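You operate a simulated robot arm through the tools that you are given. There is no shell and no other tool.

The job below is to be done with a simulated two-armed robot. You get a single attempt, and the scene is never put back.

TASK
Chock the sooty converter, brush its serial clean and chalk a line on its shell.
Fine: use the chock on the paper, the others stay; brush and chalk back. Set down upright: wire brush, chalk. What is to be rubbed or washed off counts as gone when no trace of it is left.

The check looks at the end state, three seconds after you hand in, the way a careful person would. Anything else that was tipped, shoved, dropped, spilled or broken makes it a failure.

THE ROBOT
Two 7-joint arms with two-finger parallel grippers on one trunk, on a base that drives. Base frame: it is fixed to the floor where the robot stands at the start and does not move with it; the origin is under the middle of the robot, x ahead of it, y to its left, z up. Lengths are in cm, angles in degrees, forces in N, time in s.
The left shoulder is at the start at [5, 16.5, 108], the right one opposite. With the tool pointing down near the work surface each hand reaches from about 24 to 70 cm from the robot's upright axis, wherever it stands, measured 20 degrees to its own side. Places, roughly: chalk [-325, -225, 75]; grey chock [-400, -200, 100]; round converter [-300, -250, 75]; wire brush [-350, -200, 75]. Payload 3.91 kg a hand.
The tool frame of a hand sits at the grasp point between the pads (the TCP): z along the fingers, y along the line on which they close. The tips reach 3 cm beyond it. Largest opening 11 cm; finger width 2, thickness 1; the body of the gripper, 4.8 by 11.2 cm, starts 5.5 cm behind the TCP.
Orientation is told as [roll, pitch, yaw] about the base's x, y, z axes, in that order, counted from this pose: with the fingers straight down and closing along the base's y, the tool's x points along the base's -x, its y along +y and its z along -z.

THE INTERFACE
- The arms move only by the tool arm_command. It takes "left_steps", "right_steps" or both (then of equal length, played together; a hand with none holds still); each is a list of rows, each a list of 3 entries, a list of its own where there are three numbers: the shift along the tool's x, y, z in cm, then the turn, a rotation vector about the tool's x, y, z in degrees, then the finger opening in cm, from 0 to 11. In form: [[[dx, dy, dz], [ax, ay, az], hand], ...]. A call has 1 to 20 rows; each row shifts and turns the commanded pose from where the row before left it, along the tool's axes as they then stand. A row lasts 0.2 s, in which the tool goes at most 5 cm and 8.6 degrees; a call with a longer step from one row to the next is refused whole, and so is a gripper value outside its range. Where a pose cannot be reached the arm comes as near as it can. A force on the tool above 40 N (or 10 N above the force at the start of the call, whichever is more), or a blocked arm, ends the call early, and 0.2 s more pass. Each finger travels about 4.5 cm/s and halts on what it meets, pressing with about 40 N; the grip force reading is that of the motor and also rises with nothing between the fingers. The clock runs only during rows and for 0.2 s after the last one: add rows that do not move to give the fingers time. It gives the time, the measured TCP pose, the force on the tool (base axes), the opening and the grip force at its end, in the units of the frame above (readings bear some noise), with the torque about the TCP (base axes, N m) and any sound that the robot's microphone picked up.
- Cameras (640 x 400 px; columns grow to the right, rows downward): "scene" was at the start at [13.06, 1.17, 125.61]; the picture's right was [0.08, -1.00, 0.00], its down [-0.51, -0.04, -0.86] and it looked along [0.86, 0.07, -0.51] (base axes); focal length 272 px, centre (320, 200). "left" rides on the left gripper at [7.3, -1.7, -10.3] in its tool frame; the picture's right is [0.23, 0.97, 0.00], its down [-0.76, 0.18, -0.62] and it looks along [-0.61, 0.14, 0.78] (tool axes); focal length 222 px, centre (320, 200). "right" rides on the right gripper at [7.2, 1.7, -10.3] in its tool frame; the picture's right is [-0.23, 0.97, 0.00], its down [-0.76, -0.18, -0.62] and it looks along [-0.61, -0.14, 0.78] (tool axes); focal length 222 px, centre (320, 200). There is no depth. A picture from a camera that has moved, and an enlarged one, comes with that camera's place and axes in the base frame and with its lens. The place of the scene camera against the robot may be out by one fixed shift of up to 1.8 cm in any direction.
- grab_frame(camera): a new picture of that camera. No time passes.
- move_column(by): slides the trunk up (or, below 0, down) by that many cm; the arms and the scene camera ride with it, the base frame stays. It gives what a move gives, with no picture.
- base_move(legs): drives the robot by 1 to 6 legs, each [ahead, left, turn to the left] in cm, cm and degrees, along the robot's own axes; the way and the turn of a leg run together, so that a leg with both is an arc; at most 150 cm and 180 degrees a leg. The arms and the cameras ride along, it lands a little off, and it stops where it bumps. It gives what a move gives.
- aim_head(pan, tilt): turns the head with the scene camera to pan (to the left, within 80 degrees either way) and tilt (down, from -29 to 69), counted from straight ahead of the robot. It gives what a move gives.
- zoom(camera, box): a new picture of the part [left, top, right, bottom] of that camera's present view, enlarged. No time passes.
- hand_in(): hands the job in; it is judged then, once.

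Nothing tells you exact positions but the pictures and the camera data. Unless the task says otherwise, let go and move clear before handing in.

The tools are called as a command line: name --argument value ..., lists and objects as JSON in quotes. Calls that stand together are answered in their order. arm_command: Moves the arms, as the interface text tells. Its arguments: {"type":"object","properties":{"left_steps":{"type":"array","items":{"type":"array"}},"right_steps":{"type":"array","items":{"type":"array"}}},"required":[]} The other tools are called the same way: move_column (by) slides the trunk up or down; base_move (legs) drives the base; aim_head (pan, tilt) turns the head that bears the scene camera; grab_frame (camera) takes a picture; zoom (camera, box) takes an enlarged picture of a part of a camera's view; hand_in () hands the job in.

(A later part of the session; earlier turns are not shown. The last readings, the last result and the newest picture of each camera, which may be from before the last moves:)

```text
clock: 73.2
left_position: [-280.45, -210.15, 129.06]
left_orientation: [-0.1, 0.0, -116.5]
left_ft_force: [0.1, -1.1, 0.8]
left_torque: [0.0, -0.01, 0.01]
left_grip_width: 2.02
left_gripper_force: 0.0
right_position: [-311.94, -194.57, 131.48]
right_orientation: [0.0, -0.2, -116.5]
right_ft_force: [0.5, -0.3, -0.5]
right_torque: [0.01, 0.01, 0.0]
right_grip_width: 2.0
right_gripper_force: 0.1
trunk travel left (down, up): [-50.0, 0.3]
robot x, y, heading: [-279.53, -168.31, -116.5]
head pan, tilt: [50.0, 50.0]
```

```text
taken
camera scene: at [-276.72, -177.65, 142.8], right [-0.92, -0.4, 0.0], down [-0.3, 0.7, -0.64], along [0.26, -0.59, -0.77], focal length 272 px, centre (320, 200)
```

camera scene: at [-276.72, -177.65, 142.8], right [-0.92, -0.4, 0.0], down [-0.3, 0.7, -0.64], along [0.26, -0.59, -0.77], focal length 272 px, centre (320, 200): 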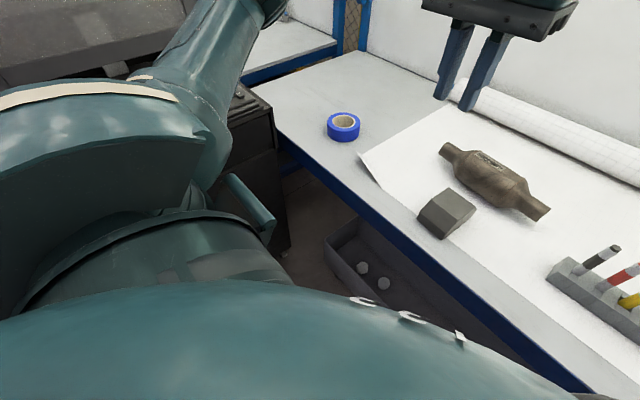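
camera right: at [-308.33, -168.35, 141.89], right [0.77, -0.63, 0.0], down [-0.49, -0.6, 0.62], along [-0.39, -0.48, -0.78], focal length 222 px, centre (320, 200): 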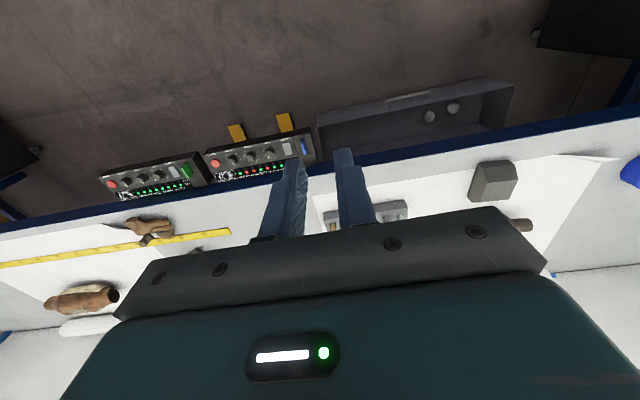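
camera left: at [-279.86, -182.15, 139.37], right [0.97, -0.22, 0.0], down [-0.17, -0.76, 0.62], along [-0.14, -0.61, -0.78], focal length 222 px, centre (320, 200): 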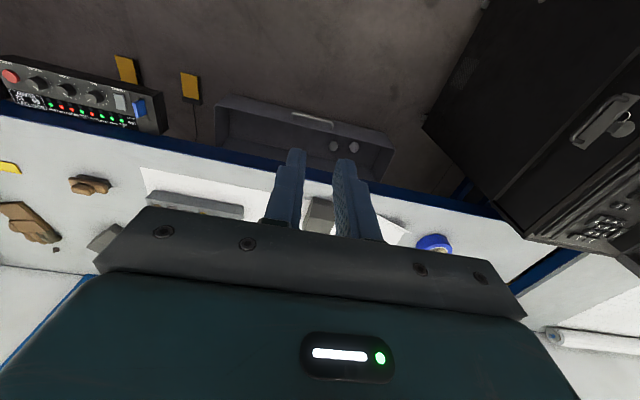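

The bench top is at about z = 84 and its edge has a good gap to my torso, so I creep forward another 10 cm. Then I look at the chock from the side with the left hand camera.

base_move --legs '[[10, 4, 0]]'

aim_head --pan 15 --tilt 60

grab_frame --camera "scene"

zoom --camera "scene" --box '[240, 0, 420, 120]'

```text
clock: 74.4
left_position: [-281.14, -220.68, 129.05]
left_orientation: [-0.1, 0.0, -116.6]
left_ft_force: [0.1, -0.4, 0.5]
left_torque: [0.0, 0.01, 0.0]
left_grip_width: 2.0
left_gripper_force: 0.0
right_position: [-312.81, -205.24, 131.53]
right_orientation: [0.0, -0.2, -116.6]
right_ft_force: [-0.6, 0.9, 0.0]
right_torque: [0.01, -0.01, 0.02]
right_grip_width: 2.03
right_gripper_force: 0.1
trunk travel left (down, up): [-50.0, 0.3]
robot x, y, heading: [-280.47, -178.93, -116.8]
head pan, tilt: [50.0, 50.0]
```

```text
clock: 75.4
left_position: [-281.23, -220.59, 129.1]
left_orientation: [-0.1, -0.1, -116.6]
left_ft_force: [0.4, 0.8, -0.3]
left_torque: [-0.01, 0.0, 0.0]
left_grip_width: 2.03
left_gripper_force: 0.0
right_position: [-312.8, -205.06, 131.4]
right_orientation: [-0.1, -0.1, -116.7]
right_ft_force: [-0.1, -0.8, -0.3]
right_torque: [0.0, 0.01, 0.03]
right_grip_width: 2.0
right_gripper_force: 0.0
trunk travel left (down, up): [-50.0, 0.3]
robot x, y, heading: [-280.24, -178.89, -116.7]
head pan, tilt: [15.0, 60.0]
```

```text
taken
camera scene: at [-281.88, -187.64, 141.55], right [-0.98, 0.2, 0.0], down [0.17, 0.85, -0.5], along [-0.1, -0.49, -0.87], focal length 272 px, centre (320, 200)
```

scene: 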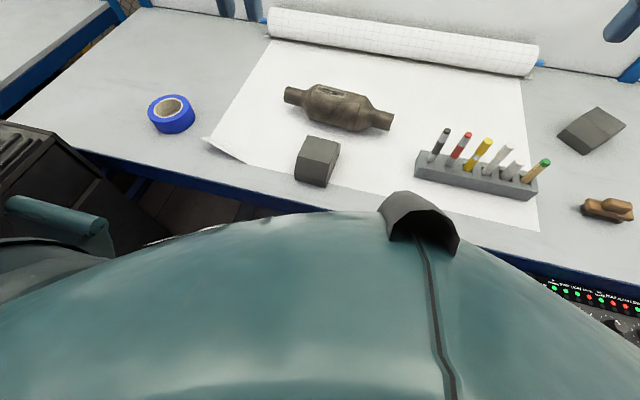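

```text
3.33 times, centred on (330, 60) of scene
camera zoom: at [-281.88, -187.64, 141.55], right [-0.98, 0.2, 0.0], down [0.17, 0.85, -0.5], along [-0.1, -0.49, -0.87], focal length 906 px, centre (287, 667)
```

zoom: 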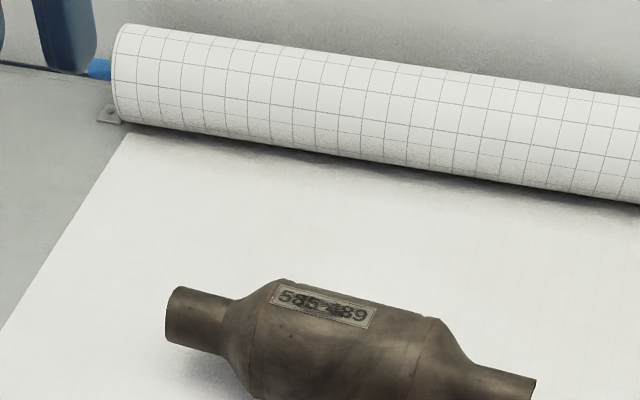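

zoom --camera "scene" --box '[270, 70, 400, 200]'

grab_frame --camera "left"

grab_frame --camera "right"

```text
3.08 times, centred on (335, 135) of scene
camera zoom: at [-281.88, -187.64, 141.55], right [-0.98, 0.2, 0.0], down [0.17, 0.85, -0.5], along [-0.1, -0.49, -0.87], focal length 836 px, centre (274, 400)
```

zoom: 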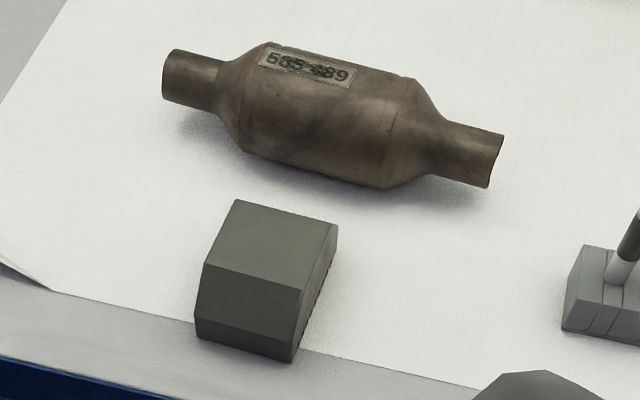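

```text
taken
camera left: at [-279.64, -213.45, 139.38], right [0.97, -0.23, 0.0], down [-0.18, -0.76, 0.62], along [-0.15, -0.61, -0.78], focal length 222 px, centre (320, 200)
```

left: 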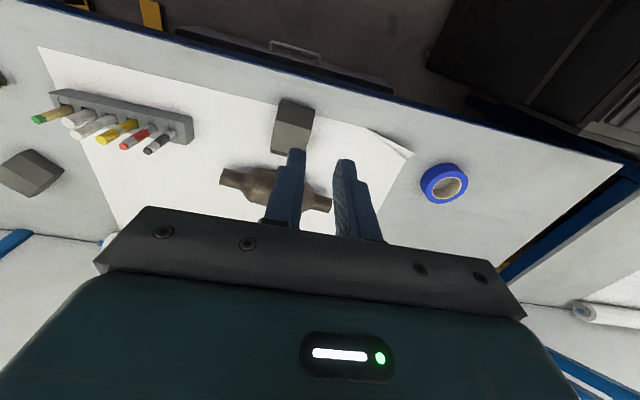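

```text
taken
camera right: at [-307.99, -199.4, 141.9], right [0.77, -0.64, 0.0], down [-0.5, -0.6, 0.62], along [-0.4, -0.48, -0.78], focal length 222 px, centre (320, 200)
```

right: 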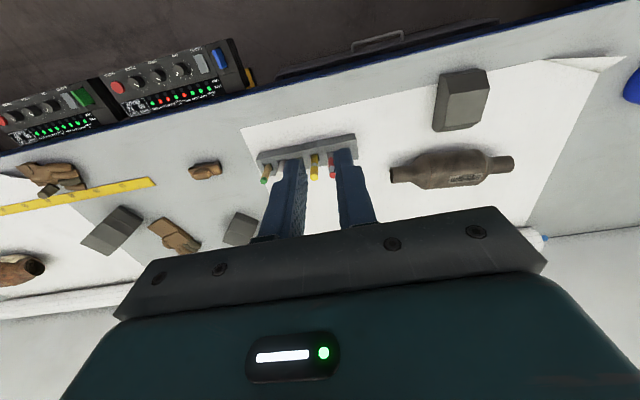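

zoom --camera "left" --box '[210, 80, 350, 220]'

zoom --camera "right" --box '[380, 50, 540, 210]'

zoom --camera "right" --box '[160, 100, 380, 260]'

zoom --camera "left" --box '[20, 70, 220, 170]'

```text
2.86 times, centred on (280, 150) of left
camera zoom: at [-279.64, -213.45, 139.38], right [0.97, -0.23, 0.0], down [-0.18, -0.76, 0.62], along [-0.15, -0.61, -0.78], focal length 635 px, centre (434, 343)
```

zoom: 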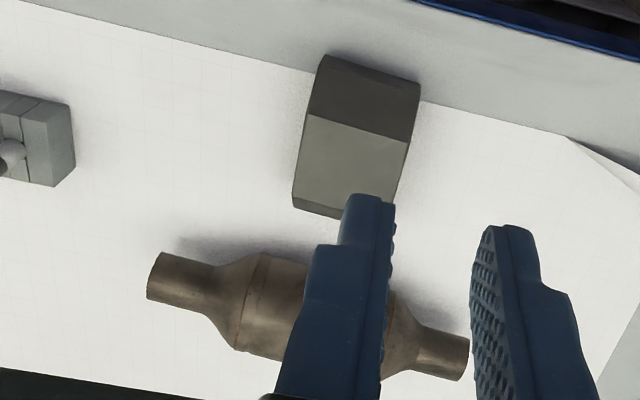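

```text
2.50 times, centred on (460, 130) of right
camera zoom: at [-307.99, -199.4, 141.9], right [0.77, -0.64, 0.0], down [-0.5, -0.6, 0.62], along [-0.4, -0.48, -0.78], focal length 555 px, centre (-30, 375)
```

zoom: 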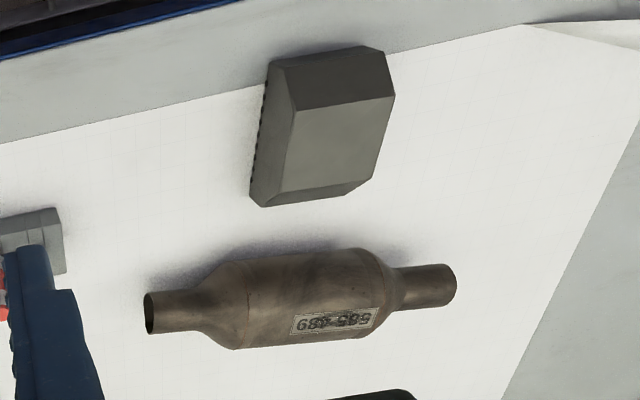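

```text
2.50 times, centred on (270, 180) of right
camera zoom: at [-307.99, -199.4, 141.9], right [0.77, -0.64, 0.0], down [-0.5, -0.6, 0.62], along [-0.4, -0.48, -0.78], focal length 555 px, centre (445, 250)
```

zoom: 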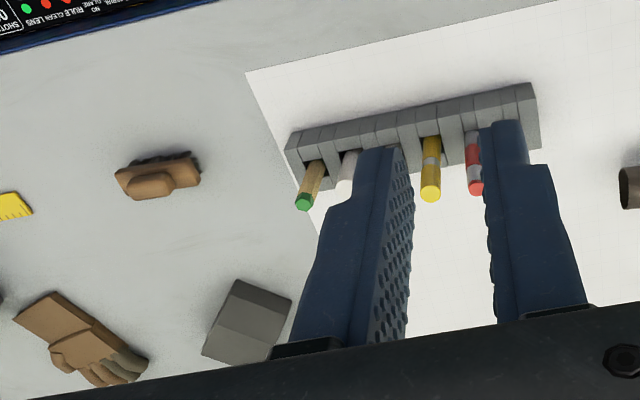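

```text
3.20 times, centred on (120, 120) of left
camera zoom: at [-279.64, -213.45, 139.38], right [0.97, -0.23, 0.0], down [-0.18, -0.76, 0.62], along [-0.15, -0.61, -0.78], focal length 711 px, centre (960, 456)
```

zoom: 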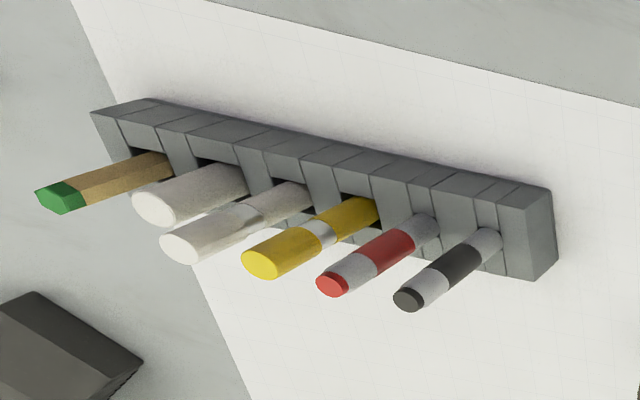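

The chock looks symmetric, with a slope on both ends, and sits on the left paper between me and the converter. The start pictures show my base reaches less than 25 cm ahead, so I can go 8 cm nearer safely; then I open the left hand and look straight down on the chock.

base_move --legs '[[8, 3, 0]]'

move_column --by -8

arm_command --left_steps '[[[3, 3, 0], [0, 0, 0], 4], [[3, 3, 0], [0, 0, 0], 6], [[2, 2, 0], [0, 0, 0], 8], [[0, 0, 0], [0, 0, 0], 11], [[0, 0, 0], [0, 0, 0], 11]]' --right_steps '[[[2, 0, 0], [0, 0, 0], 2], [[2, 0, 0], [0, 0, 0], 2], [[2, 0, 0], [0, 0, 0], 2], [[0, 0, 0], [0, 0, 0], 2], [[0, 0, 0], [0, 0, 0], 2]]'

grab_frame --camera "left"

grab_frame --camera "right"

grab_frame --camera "scene"

```text
clock: 76.5
left_position: [-282.17, -229.01, 129.01]
left_orientation: [-0.2, -0.1, -116.6]
left_ft_force: [0.3, 0.7, -0.2]
left_torque: [0.0, 0.0, 0.0]
left_grip_width: 1.99
left_gripper_force: 0.0
right_position: [-313.65, -213.52, 131.58]
right_orientation: [-0.1, -0.1, -116.7]
right_ft_force: [0.1, -0.4, -0.3]
right_torque: [0.03, -0.05, -0.02]
right_grip_width: 1.98
right_gripper_force: 0.0
trunk travel left (down, up): [-50.0, 0.3]
robot x, y, heading: [-281.44, -187.36, -116.8]
head pan, tilt: [15.0, 60.0]
```

```text
clock: 77.7
left_position: [-282.08, -228.92, 121.13]
left_orientation: [0.0, -0.2, -116.6]
left_ft_force: [0.3, 0.5, -0.4]
left_torque: [-0.02, -0.01, -0.02]
left_grip_width: 2.02
left_gripper_force: 0.1
right_position: [-313.62, -213.5, 123.51]
right_orientation: [0.0, -0.1, -116.8]
right_ft_force: [0.0, 0.1, 0.6]
right_torque: [0.03, -0.03, -0.02]
right_grip_width: 2.0
right_gripper_force: 0.1
trunk travel left (down, up): [-42.0, 8.3]
robot x, y, heading: [-281.23, -187.37, -116.8]
head pan, tilt: [15.0, 60.0]
```

```text
clock: 78.9
left_position: [-271.39, -225.19, 120.89]
left_orientation: [-0.1, -0.2, -116.6]
left_ft_force: [0.4, -0.2, -0.3]
left_torque: [0.02, -0.01, -0.01]
left_grip_width: 10.99
left_gripper_force: 0.0
right_position: [-311.06, -207.8, 123.57]
right_orientation: [0.0, -0.1, -116.7]
right_ft_force: [0.3, 0.2, -0.3]
right_torque: [-0.02, -0.01, -0.02]
right_grip_width: 2.0
right_gripper_force: 0.1
trunk travel left (down, up): [-42.0, 8.3]
robot x, y, heading: [-281.18, -187.17, -116.9]
head pan, tilt: [15.0, 60.0]
```

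```text
taken
camera left: at [-269.78, -217.99, 131.25], right [0.97, -0.23, 0.0], down [-0.18, -0.76, 0.63], along [-0.15, -0.61, -0.78], focal length 222 px, centre (320, 200)
```

left: 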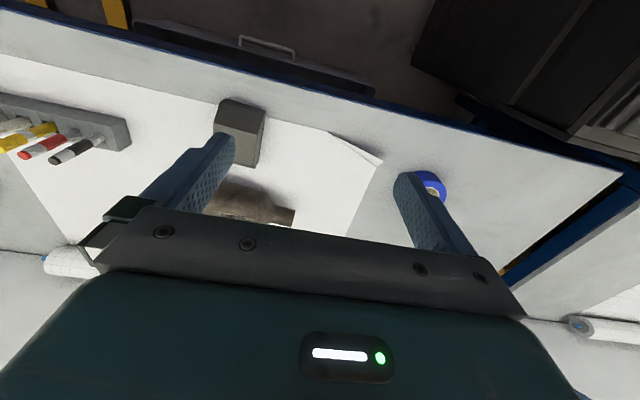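

```text
taken
camera right: at [-306.19, -202.24, 133.89], right [0.77, -0.64, 0.0], down [-0.5, -0.6, 0.62], along [-0.4, -0.48, -0.78], focal length 222 px, centre (320, 200)
```

right: 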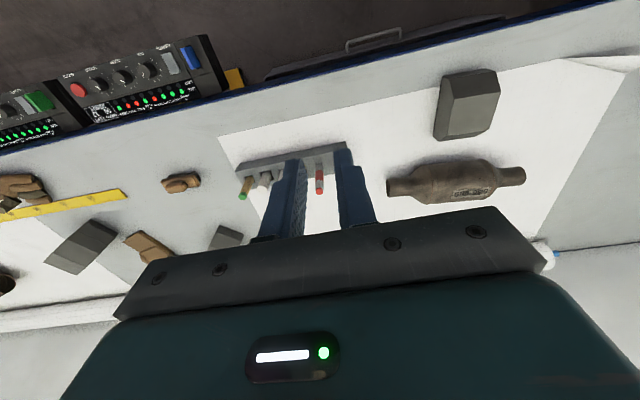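

```text
taken
camera scene: at [-282.68, -195.94, 133.55], right [-0.98, 0.2, 0.0], down [0.17, 0.85, -0.5], along [-0.1, -0.49, -0.87], focal length 272 px, centre (320, 200)
```

scene: 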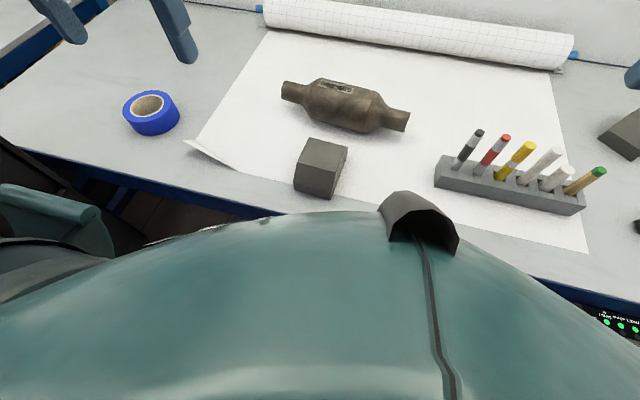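

zoom --camera "scene" --box '[270, 60, 420, 210]'

zoom --camera "right" --box '[375, 50, 535, 215]'

zoom --camera "left" --box '[190, 80, 330, 240]'

```text
2.67 times, centred on (345, 135) of scene
camera zoom: at [-282.68, -195.94, 133.55], right [-0.98, 0.2, 0.0], down [0.17, 0.85, -0.5], along [-0.1, -0.49, -0.87], focal length 725 px, centre (253, 373)
```

zoom: 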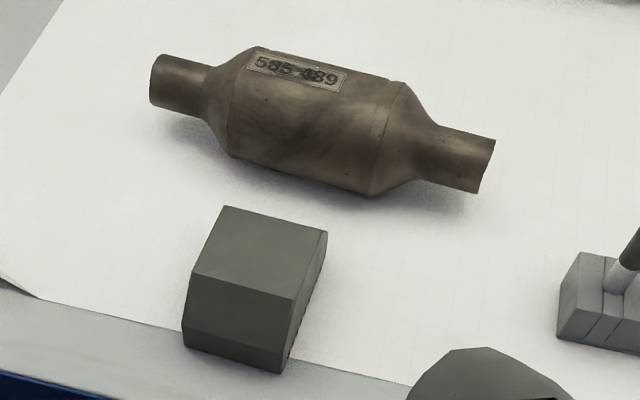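

```text
2.42 times, centred on (455, 132) of right
camera zoom: at [-306.19, -202.24, 133.89], right [0.77, -0.64, 0.0], down [-0.5, -0.6, 0.62], along [-0.4, -0.48, -0.78], focal length 538 px, centre (-7, 364)
```

zoom: 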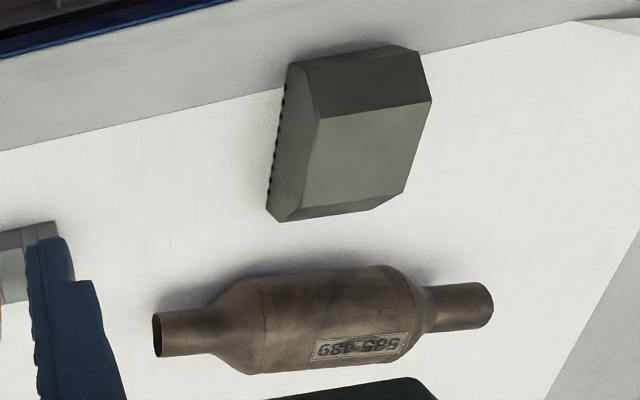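

```text
2.50 times, centred on (260, 160) of left
camera zoom: at [-269.78, -217.99, 131.25], right [0.97, -0.23, 0.0], down [-0.18, -0.76, 0.63], along [-0.15, -0.61, -0.78], focal length 555 px, centre (470, 300)
```

zoom: 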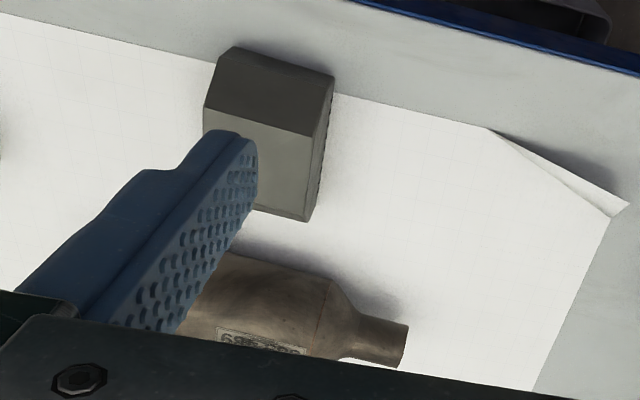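

Triangulating from both hand cameras: paper at z≈82, chock 8.5 wide, about 14 long and 6.5 high, centred at (-291.8, -233.1); converter axis runs through (-300, -247.4) at z≈88. I bring the open left hand over the chock.

arm_command --left_steps '[[[-2.7, -2.45, 2.65], [0, 0, 0], 11], [[-2.7, -2.45, 2.65], [0, 0, 0], 11], [[-2.7, -2.45, 2.65], [0, 0, 0], 11], [[-2.7, -2.45, 2.65], [0, 0, 0], 11], [[-2.7, -2.45, 2.65], [0, 0, 0], 11], [[-2.7, -2.45, 2.65], [0, 0, 3.8], 11], [[0, 0, 0], [0, 0, 0], 11]]'

grab_frame --camera "left"

grab_frame --camera "right"

grab_frame --camera "scene"

```text
clock: 80.5
left_position: [-292.08, -233.36, 105.15]
left_orientation: [-0.2, -0.3, -120.5]
left_ft_force: [-0.8, -0.5, 0.0]
left_torque: [-0.04, 0.01, 0.01]
left_grip_width: 11.01
left_gripper_force: 0.0
right_position: [-310.94, -207.9, 123.38]
right_orientation: [0.1, -0.1, -116.7]
right_ft_force: [-1.0, -0.4, 0.7]
right_torque: [0.04, -0.01, 0.01]
right_grip_width: 1.99
right_gripper_force: 0.1
trunk travel left (down, up): [-42.0, 8.3]
robot x, y, heading: [-280.92, -187.49, -116.8]
head pan, tilt: [15.0, 60.0]
```

```text
taken
camera left: at [-290.04, -226.24, 115.42], right [0.95, -0.3, 0.0], down [-0.23, -0.75, 0.63], along [-0.19, -0.6, -0.78], focal length 222 px, centre (320, 200)
```

left: 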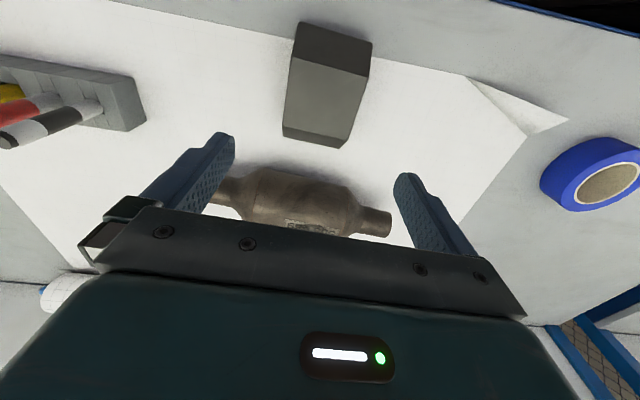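

```text
taken
camera right: at [-306.17, -202.25, 133.9], right [0.77, -0.64, 0.0], down [-0.5, -0.6, 0.62], along [-0.4, -0.48, -0.78], focal length 222 px, centre (320, 200)
```

right: 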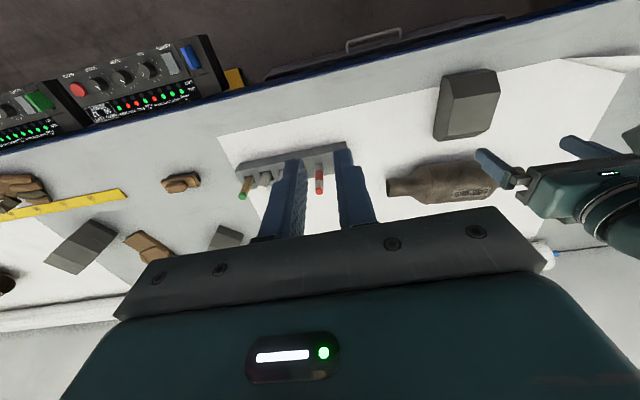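

```text
taken
camera scene: at [-282.66, -195.94, 133.55], right [-0.98, 0.2, 0.0], down [0.17, 0.85, -0.5], along [-0.1, -0.49, -0.87], focal length 272 px, centre (320, 200)
```

scene: 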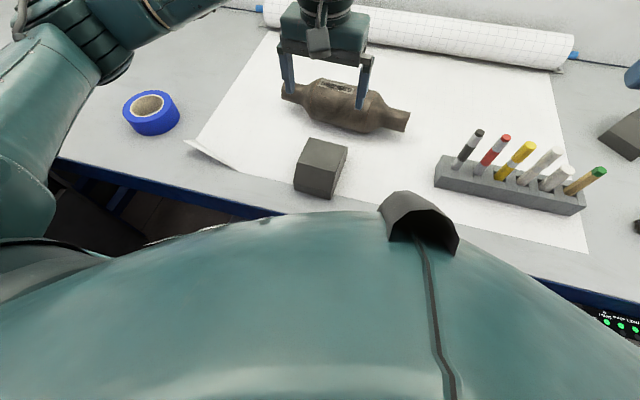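

The chock is centred between the fingers. I go down and close on it.

arm_command --left_steps '[[[0, 0, 4.5], [0, 0, 0], 11], [[0, 0, 4.5], [0, 0, 0], 11], [[0, 0, 4.5], [0, 0, 0], 11], [[0, 0, 3], [0, 0, 0], 11], [[0, 0, 1.6], [0, 0, 0], 11], [[0, 0, 0.8], [0, 0, 0], 11], [[0, 0, 0], [0, 0, 0], 9.5], [[0, 0, 0], [0, 0, 0], 8.4], [[0, 0, 0], [0, 0, 0], 8], [[0, 0, 0], [0, 0, 0], 7.5], [[0, 0, 0], [0, 0, 0], 7.5]]'

grab_frame --camera "scene"

```text
clock: 82.9
left_position: [-291.68, -233.14, 86.35]
left_orientation: [0.1, -0.1, -120.3]
left_ft_force: [0.3, 0.5, 0.0]
left_torque: [-0.3, 0.02, -0.05]
left_grip_width: 8.76
left_gripper_force: 40.0
right_position: [-311.15, -208.15, 123.54]
right_orientation: [0.0, -0.1, -116.7]
right_ft_force: [0.5, -0.4, 0.9]
right_torque: [0.01, -0.01, -0.03]
right_grip_width: 2.0
right_gripper_force: 0.1
trunk travel left (down, up): [-42.0, 8.3]
robot x, y, heading: [-281.04, -187.48, -116.6]
head pan, tilt: [15.0, 60.0]
```

```text
taken
camera scene: at [-282.71, -195.97, 133.54], right [-0.98, 0.2, 0.0], down [0.18, 0.85, -0.5], along [-0.1, -0.49, -0.87], focal length 272 px, centre (320, 200)
```

scene: 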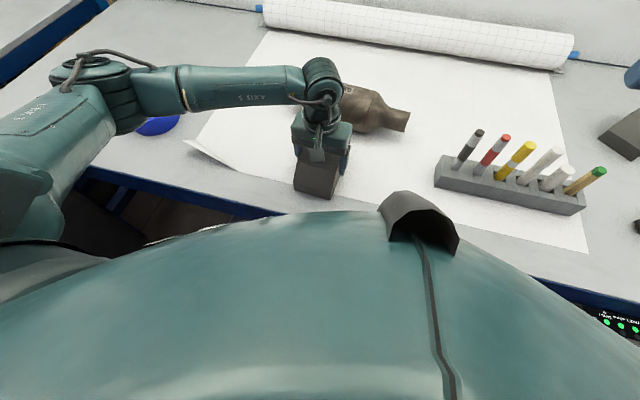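

Gripped at 8.8 cm. I lift it slightly, turn it square to the converter and bring it 4 cm closer.

arm_command --left_steps '[[[0, 0, -0.8], [0, 0, 0], 7.5], [[0, 0, 0], [0, 0, 2.7], 7.5], [[-1.5, 0, 0], [0, 0, 0], 7.5], [[-1.5, 0, 0], [0, 0, 0], 7.5], [[-1, 0, 0], [0, 0, 0], 7.5], [[0, 0, 0], [0, 0, 0], 7.5]]'

grab_frame --camera "right"

zoom --camera "right" --box '[375, 50, 535, 215]'

zoom --camera "scene" --box '[250, 60, 430, 210]'

grab_frame --camera "left"

```text
clock: 84.3
left_position: [-293.92, -236.32, 87.19]
left_orientation: [-0.1, -0.2, -123.3]
left_ft_force: [10.9, 17.0, 19.8]
left_torque: [0.58, -1.05, 1.01]
left_grip_width: 8.83
left_gripper_force: 39.8
right_position: [-310.94, -207.78, 123.59]
right_orientation: [0.1, -0.3, -116.7]
right_ft_force: [0.4, 0.8, -0.5]
right_torque: [0.0, 0.01, 0.02]
right_grip_width: 2.01
right_gripper_force: 0.2
trunk travel left (down, up): [-42.0, 8.3]
robot x, y, heading: [-281.07, -187.28, -116.5]
head pan, tilt: [15.0, 60.0]
```

```text
taken
camera right: at [-306.07, -201.92, 133.98], right [0.77, -0.64, 0.0], down [-0.5, -0.6, 0.63], along [-0.4, -0.48, -0.78], focal length 222 px, centre (320, 200)
```

right: 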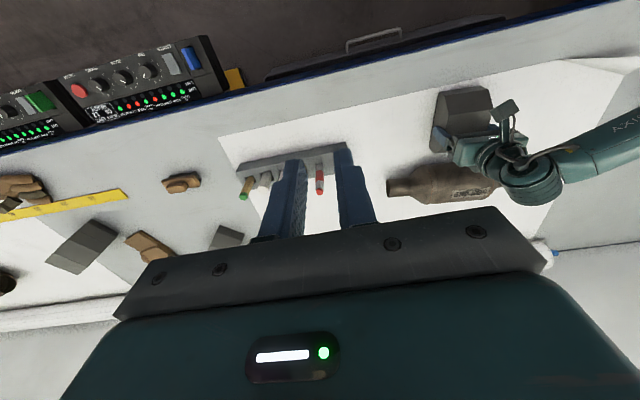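

```text
2.42 times, centred on (455, 132) of right
camera zoom: at [-306.07, -201.92, 133.98], right [0.77, -0.64, 0.0], down [-0.5, -0.6, 0.63], along [-0.4, -0.48, -0.78], focal length 538 px, centre (-7, 364)
```

zoom: 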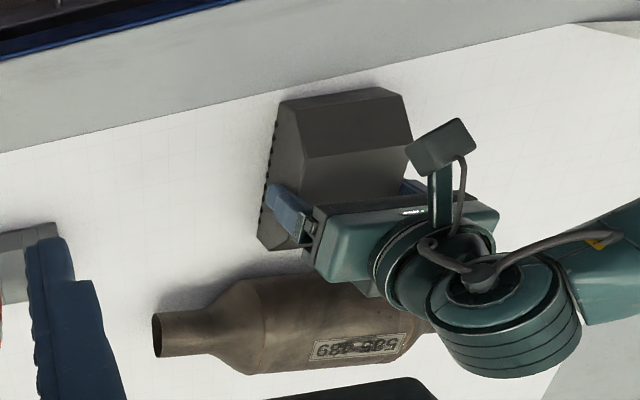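

```text
2.67 times, centred on (340, 135) of scene
camera zoom: at [-282.57, -195.6, 133.6], right [-0.98, 0.2, 0.0], down [0.17, 0.85, -0.5], along [-0.1, -0.49, -0.86], focal length 725 px, centre (267, 373)
```

zoom: 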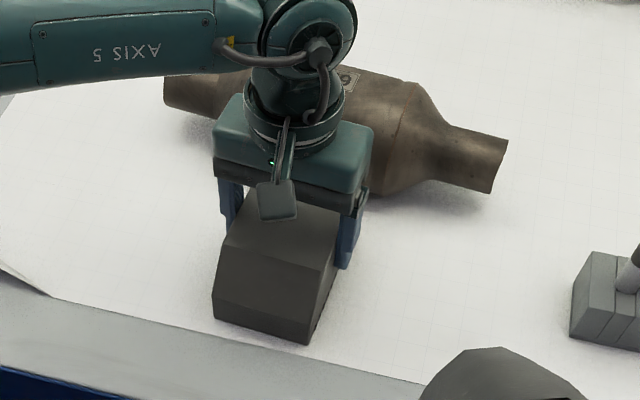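

```text
taken
camera left: at [-291.56, -229.38, 97.54], right [0.94, -0.34, 0.0], down [-0.27, -0.73, 0.63], along [-0.22, -0.59, -0.78], focal length 222 px, centre (320, 200)
```

left: 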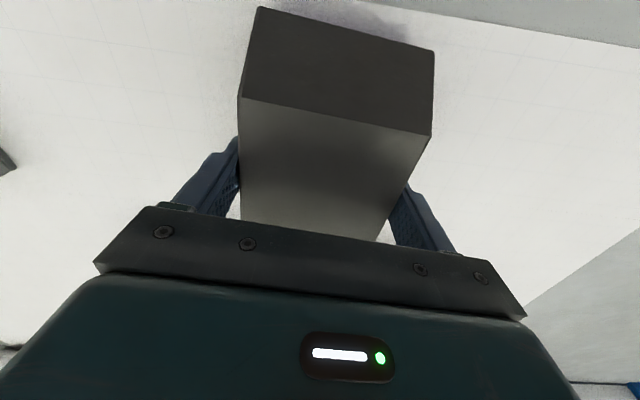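

The wrist reports about 20 N back and 20 N up, which I did not expect with the chock lifted. I raise it a little and read the force again.

arm_command --left_steps '[[[0, 0, -0.6], [0, 0, 0], 7.5], [[0, 0, 0], [0, 0, 0], 7.5]]'

zoom --camera "right" --box '[400, 60, 520, 200]'

zoom --camera "scene" --box '[280, 70, 420, 210]'

```text
clock: 84.9
left_position: [-293.85, -236.64, 87.53]
left_orientation: [0.0, -0.1, -123.1]
left_ft_force: [-0.6, -1.1, -7.6]
left_torque: [-0.01, -0.01, -0.01]
left_grip_width: 8.86
left_gripper_force: 39.8
right_position: [-311.09, -207.94, 123.49]
right_orientation: [0.0, -0.1, -116.7]
right_ft_force: [-0.1, -0.4, -0.1]
right_torque: [0.01, 0.01, 0.0]
right_grip_width: 1.96
right_gripper_force: 0.0
trunk travel left (down, up): [-42.0, 8.3]
robot x, y, heading: [-281.13, -187.34, -116.5]
head pan, tilt: [15.0, 60.0]
```

```text
2.86 times, centred on (460, 130) of right
camera zoom: at [-306.23, -202.31, 133.86], right [0.77, -0.64, 0.0], down [-0.5, -0.6, 0.62], along [-0.4, -0.48, -0.78], focal length 635 px, centre (-80, 400)
```

zoom: 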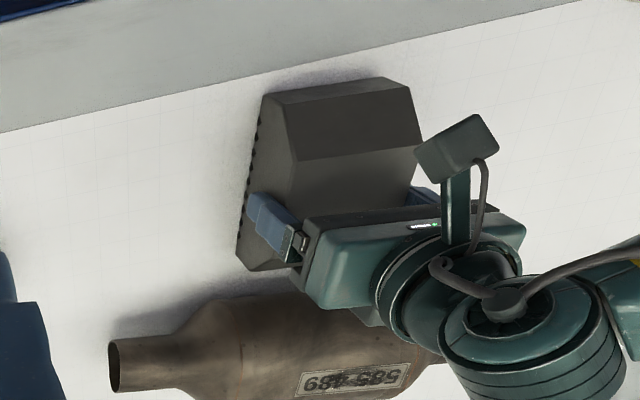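

```text
2.86 times, centred on (350, 140) of scene
camera zoom: at [-282.73, -196.0, 133.52], right [-0.98, 0.2, 0.0], down [0.18, 0.85, -0.5], along [-0.1, -0.49, -0.87], focal length 777 px, centre (234, 371)
```

zoom: 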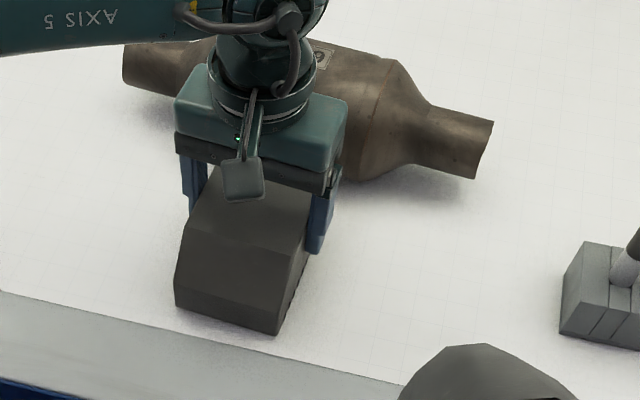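

Now only the chock's 0.8 kg weight shows, so it was just dragging on the paper before. I carry it forward in small steps, just above the paper, watching the force.

arm_command --left_steps '[[[0, 0, 0.3], [0, 0, 0], 7.5], [[-0.5, 0, 0], [0, 0, 0], 7.5], [[-0.5, 0, 0], [0, 0, 0], 7.5], [[0, 0, 0], [0, 0, 0], 7.5]]'

zoom --camera "right" --box '[400, 60, 520, 200]'

```text
clock: 85.9
left_position: [-294.65, -237.64, 87.35]
left_orientation: [-0.1, -0.1, -123.1]
left_ft_force: [0.5, 0.1, -7.9]
left_torque: [-0.06, 0.03, 0.03]
left_grip_width: 8.81
left_gripper_force: 39.6
right_position: [-311.08, -208.01, 123.58]
right_orientation: [0.0, -0.1, -116.7]
right_ft_force: [-0.3, -0.8, -0.5]
right_torque: [0.01, 0.03, -0.03]
right_grip_width: 1.99
right_gripper_force: 0.1
trunk travel left (down, up): [-42.0, 8.3]
robot x, y, heading: [-281.53, -187.23, -116.6]
head pan, tilt: [15.0, 60.0]
```

```text
2.86 times, centred on (460, 130) of right
camera zoom: at [-306.22, -202.33, 133.87], right [0.77, -0.64, 0.0], down [-0.5, -0.6, 0.62], along [-0.4, -0.48, -0.78], focal length 635 px, centre (-80, 400)
```

zoom: 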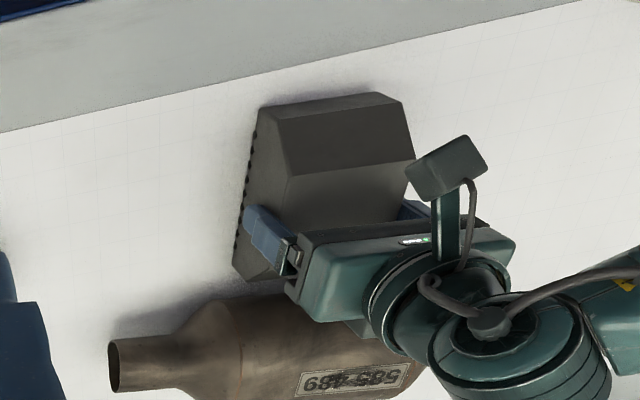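

Still free. I keep advancing gently.

arm_command --left_steps '[[[-0.4, 0, 0], [0, 0, 0], 7.5], [[-0.4, 0, 0], [0, 0, 0], 7.5], [[0, 0, 0], [0, 0, 0], 7.5]]'

arm_command --left_steps '[[[-0.3, 0, 0.2], [0, 0, 0], 7.5], [[-0.2, 0, 0], [0, 0, 0], 7.5], [[0, 0, 0], [0, 0, 0], 7.5]]'

zoom --camera "right" --box '[400, 60, 520, 200]'

zoom --camera "scene" --box '[280, 70, 420, 210]'

```text
clock: 86.7
left_position: [-294.88, -238.27, 87.28]
left_orientation: [0.0, -0.2, -123.1]
left_ft_force: [0.1, 0.1, -7.3]
left_torque: [-0.03, 0.04, -0.01]
left_grip_width: 8.82
left_gripper_force: 40.4
right_position: [-311.14, -208.02, 123.51]
right_orientation: [0.0, -0.1, -116.7]
right_ft_force: [-0.8, -0.5, 0.3]
right_torque: [0.01, -0.01, 0.02]
right_grip_width: 1.98
right_gripper_force: 0.1
trunk travel left (down, up): [-42.0, 8.3]
robot x, y, heading: [-280.96, -187.22, -116.9]
head pan, tilt: [15.0, 60.0]
```

```text
clock: 87.5
left_position: [-295.29, -238.57, 87.14]
left_orientation: [-0.1, -0.2, -123.1]
left_ft_force: [3.3, 3.9, -0.1]
left_torque: [-0.22, 0.06, 0.08]
left_grip_width: 8.82
left_gripper_force: 40.1
right_position: [-311.03, -207.94, 123.53]
right_orientation: [0.0, -0.1, -116.8]
right_ft_force: [1.4, 0.1, 0.0]
right_torque: [-0.01, 0.04, 0.0]
right_grip_width: 1.95
right_gripper_force: 0.1
trunk travel left (down, up): [-42.0, 8.3]
robot x, y, heading: [-281.43, -187.48, -116.7]
head pan, tilt: [15.0, 60.0]
```

```text
2.86 times, centred on (460, 130) of right
camera zoom: at [-306.17, -202.22, 133.91], right [0.77, -0.64, 0.0], down [-0.5, -0.6, 0.62], along [-0.4, -0.48, -0.78], focal length 635 px, centre (-80, 400)
```

zoom: 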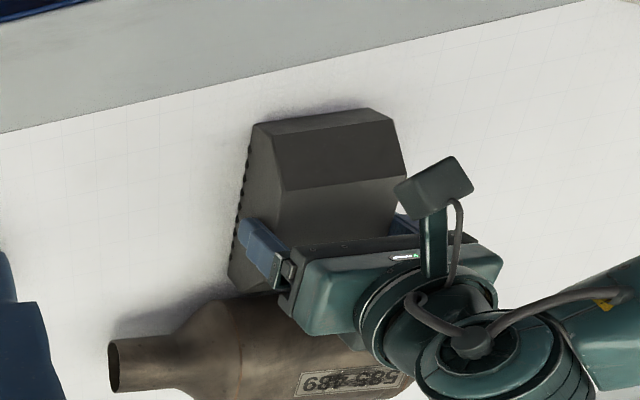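

```text
2.86 times, centred on (350, 140) of scene
camera zoom: at [-282.67, -195.91, 133.56], right [-0.98, 0.2, 0.0], down [0.17, 0.85, -0.5], along [-0.1, -0.49, -0.87], focal length 777 px, centre (234, 371)
```

zoom: 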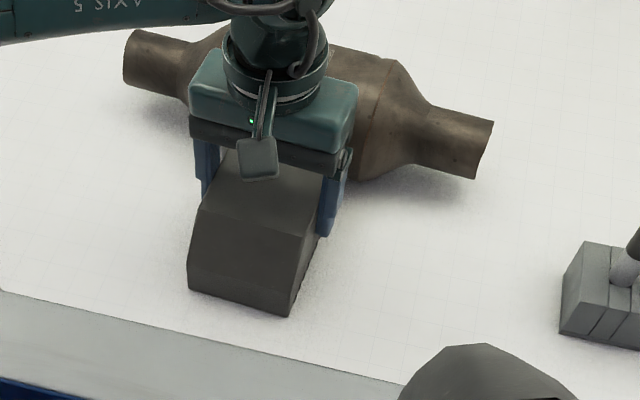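

The chock's weight is now on the bench (z reads about zero), and the toe is close to the converter. I lift a hair and inch on to touch.

arm_command --left_steps '[[[0, 0, -0.25], [0, 0, 0], 7.5], [[-0.3, 0, 0], [0, 0, 0], 7.5], [[0, 0, 0], [0, 0, 0], 7.5]]'

arm_command --left_steps '[[[-0.3, 0, 0], [0, 0, 0], 7.5], [[0, 0, 0], [0, 0, 0], 7.5]]'

zoom --camera "right" --box '[400, 60, 520, 200]'

```text
clock: 88.3
left_position: [-295.39, -238.85, 87.35]
left_orientation: [0.0, 0.0, -123.1]
left_ft_force: [0.0, 0.3, -7.5]
left_torque: [-0.03, 0.0, -0.01]
left_grip_width: 8.82
left_gripper_force: 40.5
right_position: [-311.04, -208.14, 123.55]
right_orientation: [-0.1, -0.2, -116.7]
right_ft_force: [-0.1, -0.3, -0.7]
right_torque: [0.0, -0.03, -0.01]
right_grip_width: 1.98
right_gripper_force: 0.1
trunk travel left (down, up): [-42.0, 8.3]
robot x, y, heading: [-281.46, -187.06, -116.6]
head pan, tilt: [15.0, 60.0]
```

```text
clock: 88.9
left_position: [-295.62, -239.02, 87.41]
left_orientation: [0.1, -0.1, -123.2]
left_ft_force: [2.1, 2.4, -7.8]
left_torque: [0.05, -0.06, -0.12]
left_grip_width: 8.85
left_gripper_force: 39.9
right_position: [-311.02, -208.03, 123.44]
right_orientation: [0.0, -0.1, -116.7]
right_ft_force: [0.6, 0.4, 0.0]
right_torque: [-0.02, -0.05, -0.01]
right_grip_width: 1.96
right_gripper_force: 0.0
trunk travel left (down, up): [-42.0, 8.3]
robot x, y, heading: [-281.26, -186.98, -116.9]
head pan, tilt: [15.0, 60.0]
```

```text
2.86 times, centred on (460, 130) of right
camera zoom: at [-306.21, -202.31, 133.88], right [0.77, -0.64, 0.0], down [-0.5, -0.6, 0.62], along [-0.4, -0.48, -0.78], focal length 635 px, centre (-80, 400)
```

zoom: 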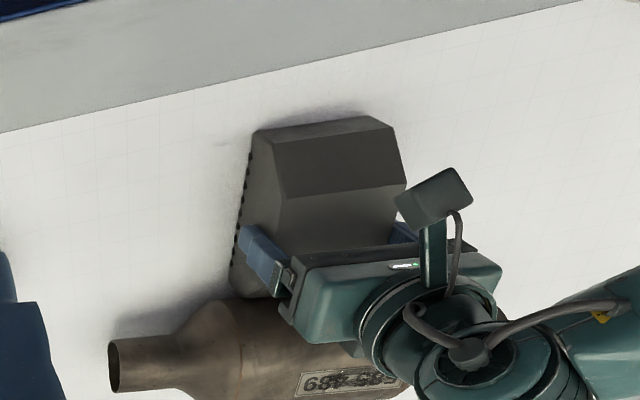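

A light horizontal force of 3 N with the weight unchanged means it touches the converter. I lower it onto the paper with a hair more push and check.

arm_command --left_steps '[[[-0.1, 0, 0.25], [0, 0, 0], 7.5], [[-0.15, 0, 0.05], [0, 0, 0], 7.5], [[0, 0, 0], [0, 0, 0], 7.5]]'

zoom --camera "right" --box '[400, 60, 520, 200]'

```text
clock: 89.7
left_position: [-295.55, -239.1, 87.26]
left_orientation: [0.0, -0.2, -123.2]
left_ft_force: [8.6, 11.5, 4.3]
left_torque: [-0.06, 0.02, -0.16]
left_grip_width: 8.83
left_gripper_force: 39.8
right_position: [-311.01, -207.77, 123.59]
right_orientation: [0.0, -0.2, -116.6]
right_ft_force: [-0.2, 0.0, 0.1]
right_torque: [-0.02, -0.01, 0.0]
right_grip_width: 2.03
right_gripper_force: 0.1
trunk travel left (down, up): [-42.0, 8.3]
robot x, y, heading: [-280.73, -187.36, -116.5]
head pan, tilt: [15.0, 60.0]
```

```text
2.86 times, centred on (460, 130) of right
camera zoom: at [-306.11, -202.11, 133.94], right [0.77, -0.64, 0.0], down [-0.5, -0.6, 0.63], along [-0.4, -0.48, -0.78], focal length 635 px, centre (-80, 400)
```

zoom: 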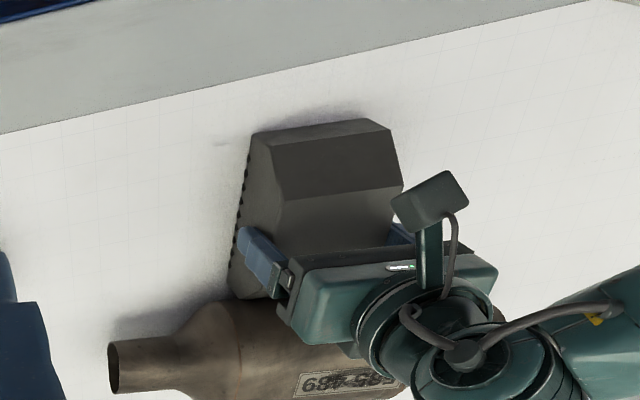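

It sits on the paper pressed lightly against the shell. I release and go straight up.

arm_command --left_steps '[[[0, 0, 0], [0, 0, 0], 9], [[0, 0, 0], [0, 0, 0], 10], [[0, 0, 0], [0, 0, 0], 11], [[0, 0, -1], [0, 0, 0], 11], [[0, 0, -3], [0, 0, 0], 11], [[0, 0, -4.5], [0, 0, 0], 11], [[0, 0, -4.5], [0, 0, 0], 11], [[0, 0, -4.5], [0, 0, 0], 11], [[0, 0, -4.5], [0, 0, 0], 11], [[2, 2, -2], [0, 0, 0], 11], [[3, 3, 0], [0, 0, 0], 11], [[3, 3, 0], [0, 0, 0], 8], [[3, 3, 0], [0, 0, 0], 5], [[0, 0, 0], [0, 0, 0], 3], [[0, 0, 0], [0, 0, 0], 2]]'

zoom --camera "right" --box '[370, 40, 550, 210]'

zoom --camera "scene" --box '[260, 60, 430, 210]'

grab_frame --camera "left"

```text
clock: 92.9
left_position: [-280.29, -236.05, 111.04]
left_orientation: [0.0, -0.1, -123.2]
left_ft_force: [0.1, 0.1, -0.5]
left_torque: [0.0, -0.04, 0.01]
left_grip_width: 2.47
left_gripper_force: 0.1
right_position: [-311.09, -208.04, 123.52]
right_orientation: [0.0, -0.1, -116.7]
right_ft_force: [0.0, 0.4, 0.5]
right_torque: [-0.02, 0.02, 0.0]
right_grip_width: 2.0
right_gripper_force: 0.0
trunk travel left (down, up): [-42.0, 8.3]
robot x, y, heading: [-281.37, -187.22, -116.5]
head pan, tilt: [15.0, 60.0]
```

```text
2.35 times, centred on (460, 125) of right
camera zoom: at [-306.18, -202.26, 133.9], right [0.77, -0.64, 0.0], down [-0.5, -0.6, 0.62], along [-0.4, -0.48, -0.78], focal length 523 px, centre (-9, 376)
```

zoom: 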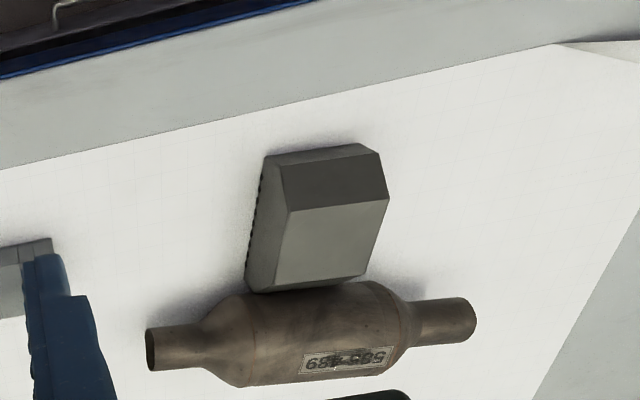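

```text
2.67 times, centred on (345, 135) of scene
camera zoom: at [-282.68, -195.95, 133.55], right [-0.98, 0.2, 0.0], down [0.17, 0.85, -0.5], along [-0.1, -0.49, -0.87], focal length 725 px, centre (253, 373)
```

zoom: 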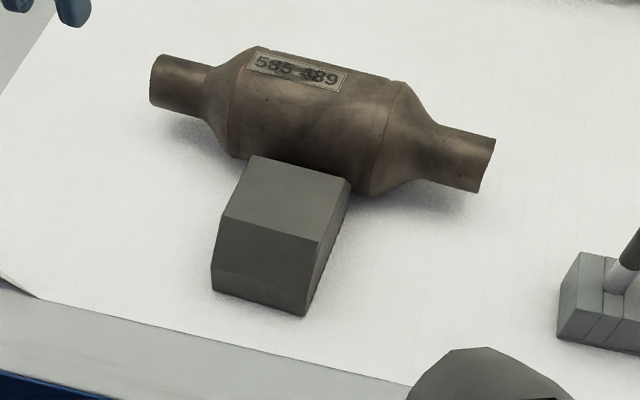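

```text
taken
camera left: at [-277.82, -229.17, 121.44], right [0.94, -0.34, 0.0], down [-0.27, -0.73, 0.62], along [-0.21, -0.59, -0.78], focal length 222 px, centre (320, 200)
```

left: 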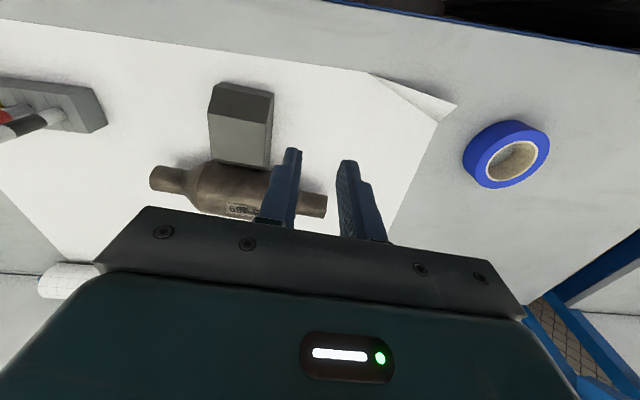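

The chock sits square against the shell and the converter has not moved. Next the brush: I shift the base a little right and bring the right hand towards it.

base_move --legs '[[0, -6, 0]]'

arm_command --right_steps '[[[-1.5, -4.5, 0.5], [0, 0, 0], 4], [[-1.5, -4.5, 0.5], [0, 0, 0], 6], [[-1.5, -4.5, 0.5], [0, 0, 0], 8], [[-1.5, -4.5, 0.5], [0, 0, 0], 8], [[-1, -4, 0.5], [0, 0, 0], 8], [[-1, -4, 0.5], [0, 0, 0], 8], [[0, -4, 0.5], [0, 0, 0], 8], [[0, 0, 0], [0, 0, 0], 8]]'

grab_frame --camera "right"

aim_head --pan -45 --tilt 50

grab_frame --camera "scene"

```text
clock: 94.1
left_position: [-285.74, -233.53, 111.05]
left_orientation: [0.0, -0.1, -123.1]
left_ft_force: [0.0, 0.2, -0.1]
left_torque: [-0.01, 0.0, 0.0]
left_grip_width: 2.03
left_gripper_force: 0.0
right_position: [-316.44, -205.23, 123.45]
right_orientation: [0.2, 0.0, -116.7]
right_ft_force: [-0.4, 0.5, 0.3]
right_torque: [0.01, -0.02, 0.02]
right_grip_width: 1.98
right_gripper_force: 0.1
trunk travel left (down, up): [-42.0, 8.3]
robot x, y, heading: [-286.16, -184.68, -117.0]
head pan, tilt: [15.0, 60.0]
```

```text
clock: 95.9
left_position: [-285.58, -233.5, 111.14]
left_orientation: [-0.1, -0.1, -123.1]
left_ft_force: [-0.4, 0.3, -0.5]
left_torque: [0.02, 0.01, 0.0]
left_grip_width: 1.98
left_gripper_force: 0.1
right_position: [-347.02, -199.09, 120.4]
right_orientation: [0.1, -0.1, -116.7]
right_ft_force: [0.2, 0.0, -0.6]
right_torque: [-0.02, -0.04, -0.03]
right_grip_width: 7.99
right_gripper_force: 0.1
trunk travel left (down, up): [-42.0, 8.3]
robot x, y, heading: [-286.52, -184.57, -116.7]
head pan, tilt: [15.0, 60.0]
```

```text
taken
camera right: at [-342.16, -193.38, 130.77], right [0.77, -0.64, 0.0], down [-0.5, -0.6, 0.62], along [-0.4, -0.48, -0.78], focal length 222 px, centre (320, 200)
```

right: 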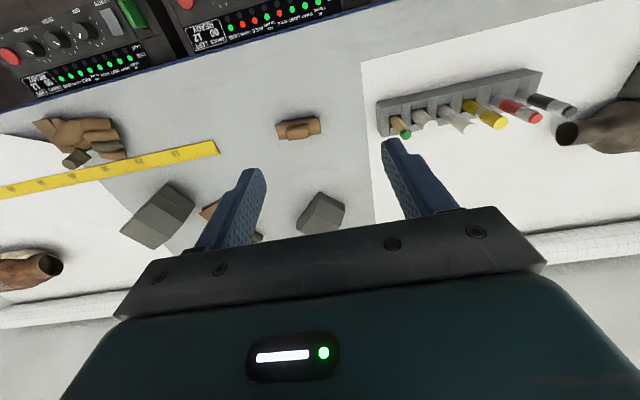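

```text
clock: 97.2
left_position: [-285.6, -233.44, 111.04]
left_orientation: [0.0, -0.1, -123.2]
left_ft_force: [0.0, -0.6, -0.6]
left_torque: [-0.01, -0.04, 0.02]
left_grip_width: 2.01
left_gripper_force: 0.0
right_position: [-346.99, -199.11, 120.49]
right_orientation: [0.0, -0.1, -116.7]
right_ft_force: [-0.3, 0.8, -0.5]
right_torque: [-0.02, -0.02, 0.04]
right_grip_width: 8.0
right_gripper_force: 0.1
trunk travel left (down, up): [-42.0, 8.3]
robot x, y, heading: [-286.36, -184.34, -116.9]
head pan, tilt: [-45.0, 50.0]
```

```text
taken
camera scene: at [-293.98, -189.17, 134.8], right [-0.31, 0.95, 0.0], down [0.73, 0.24, -0.64], along [-0.61, -0.2, -0.77], focal length 272 px, centre (320, 200)
```

scene: 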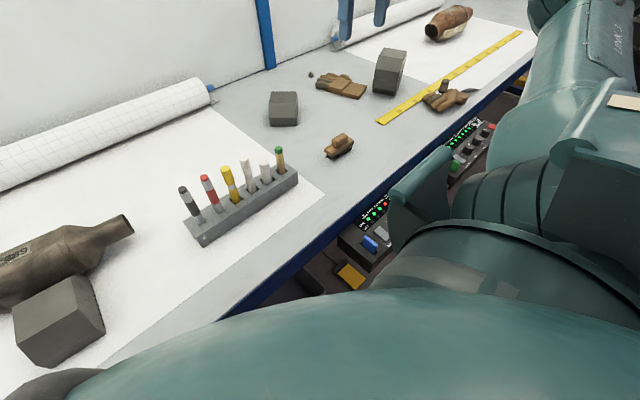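

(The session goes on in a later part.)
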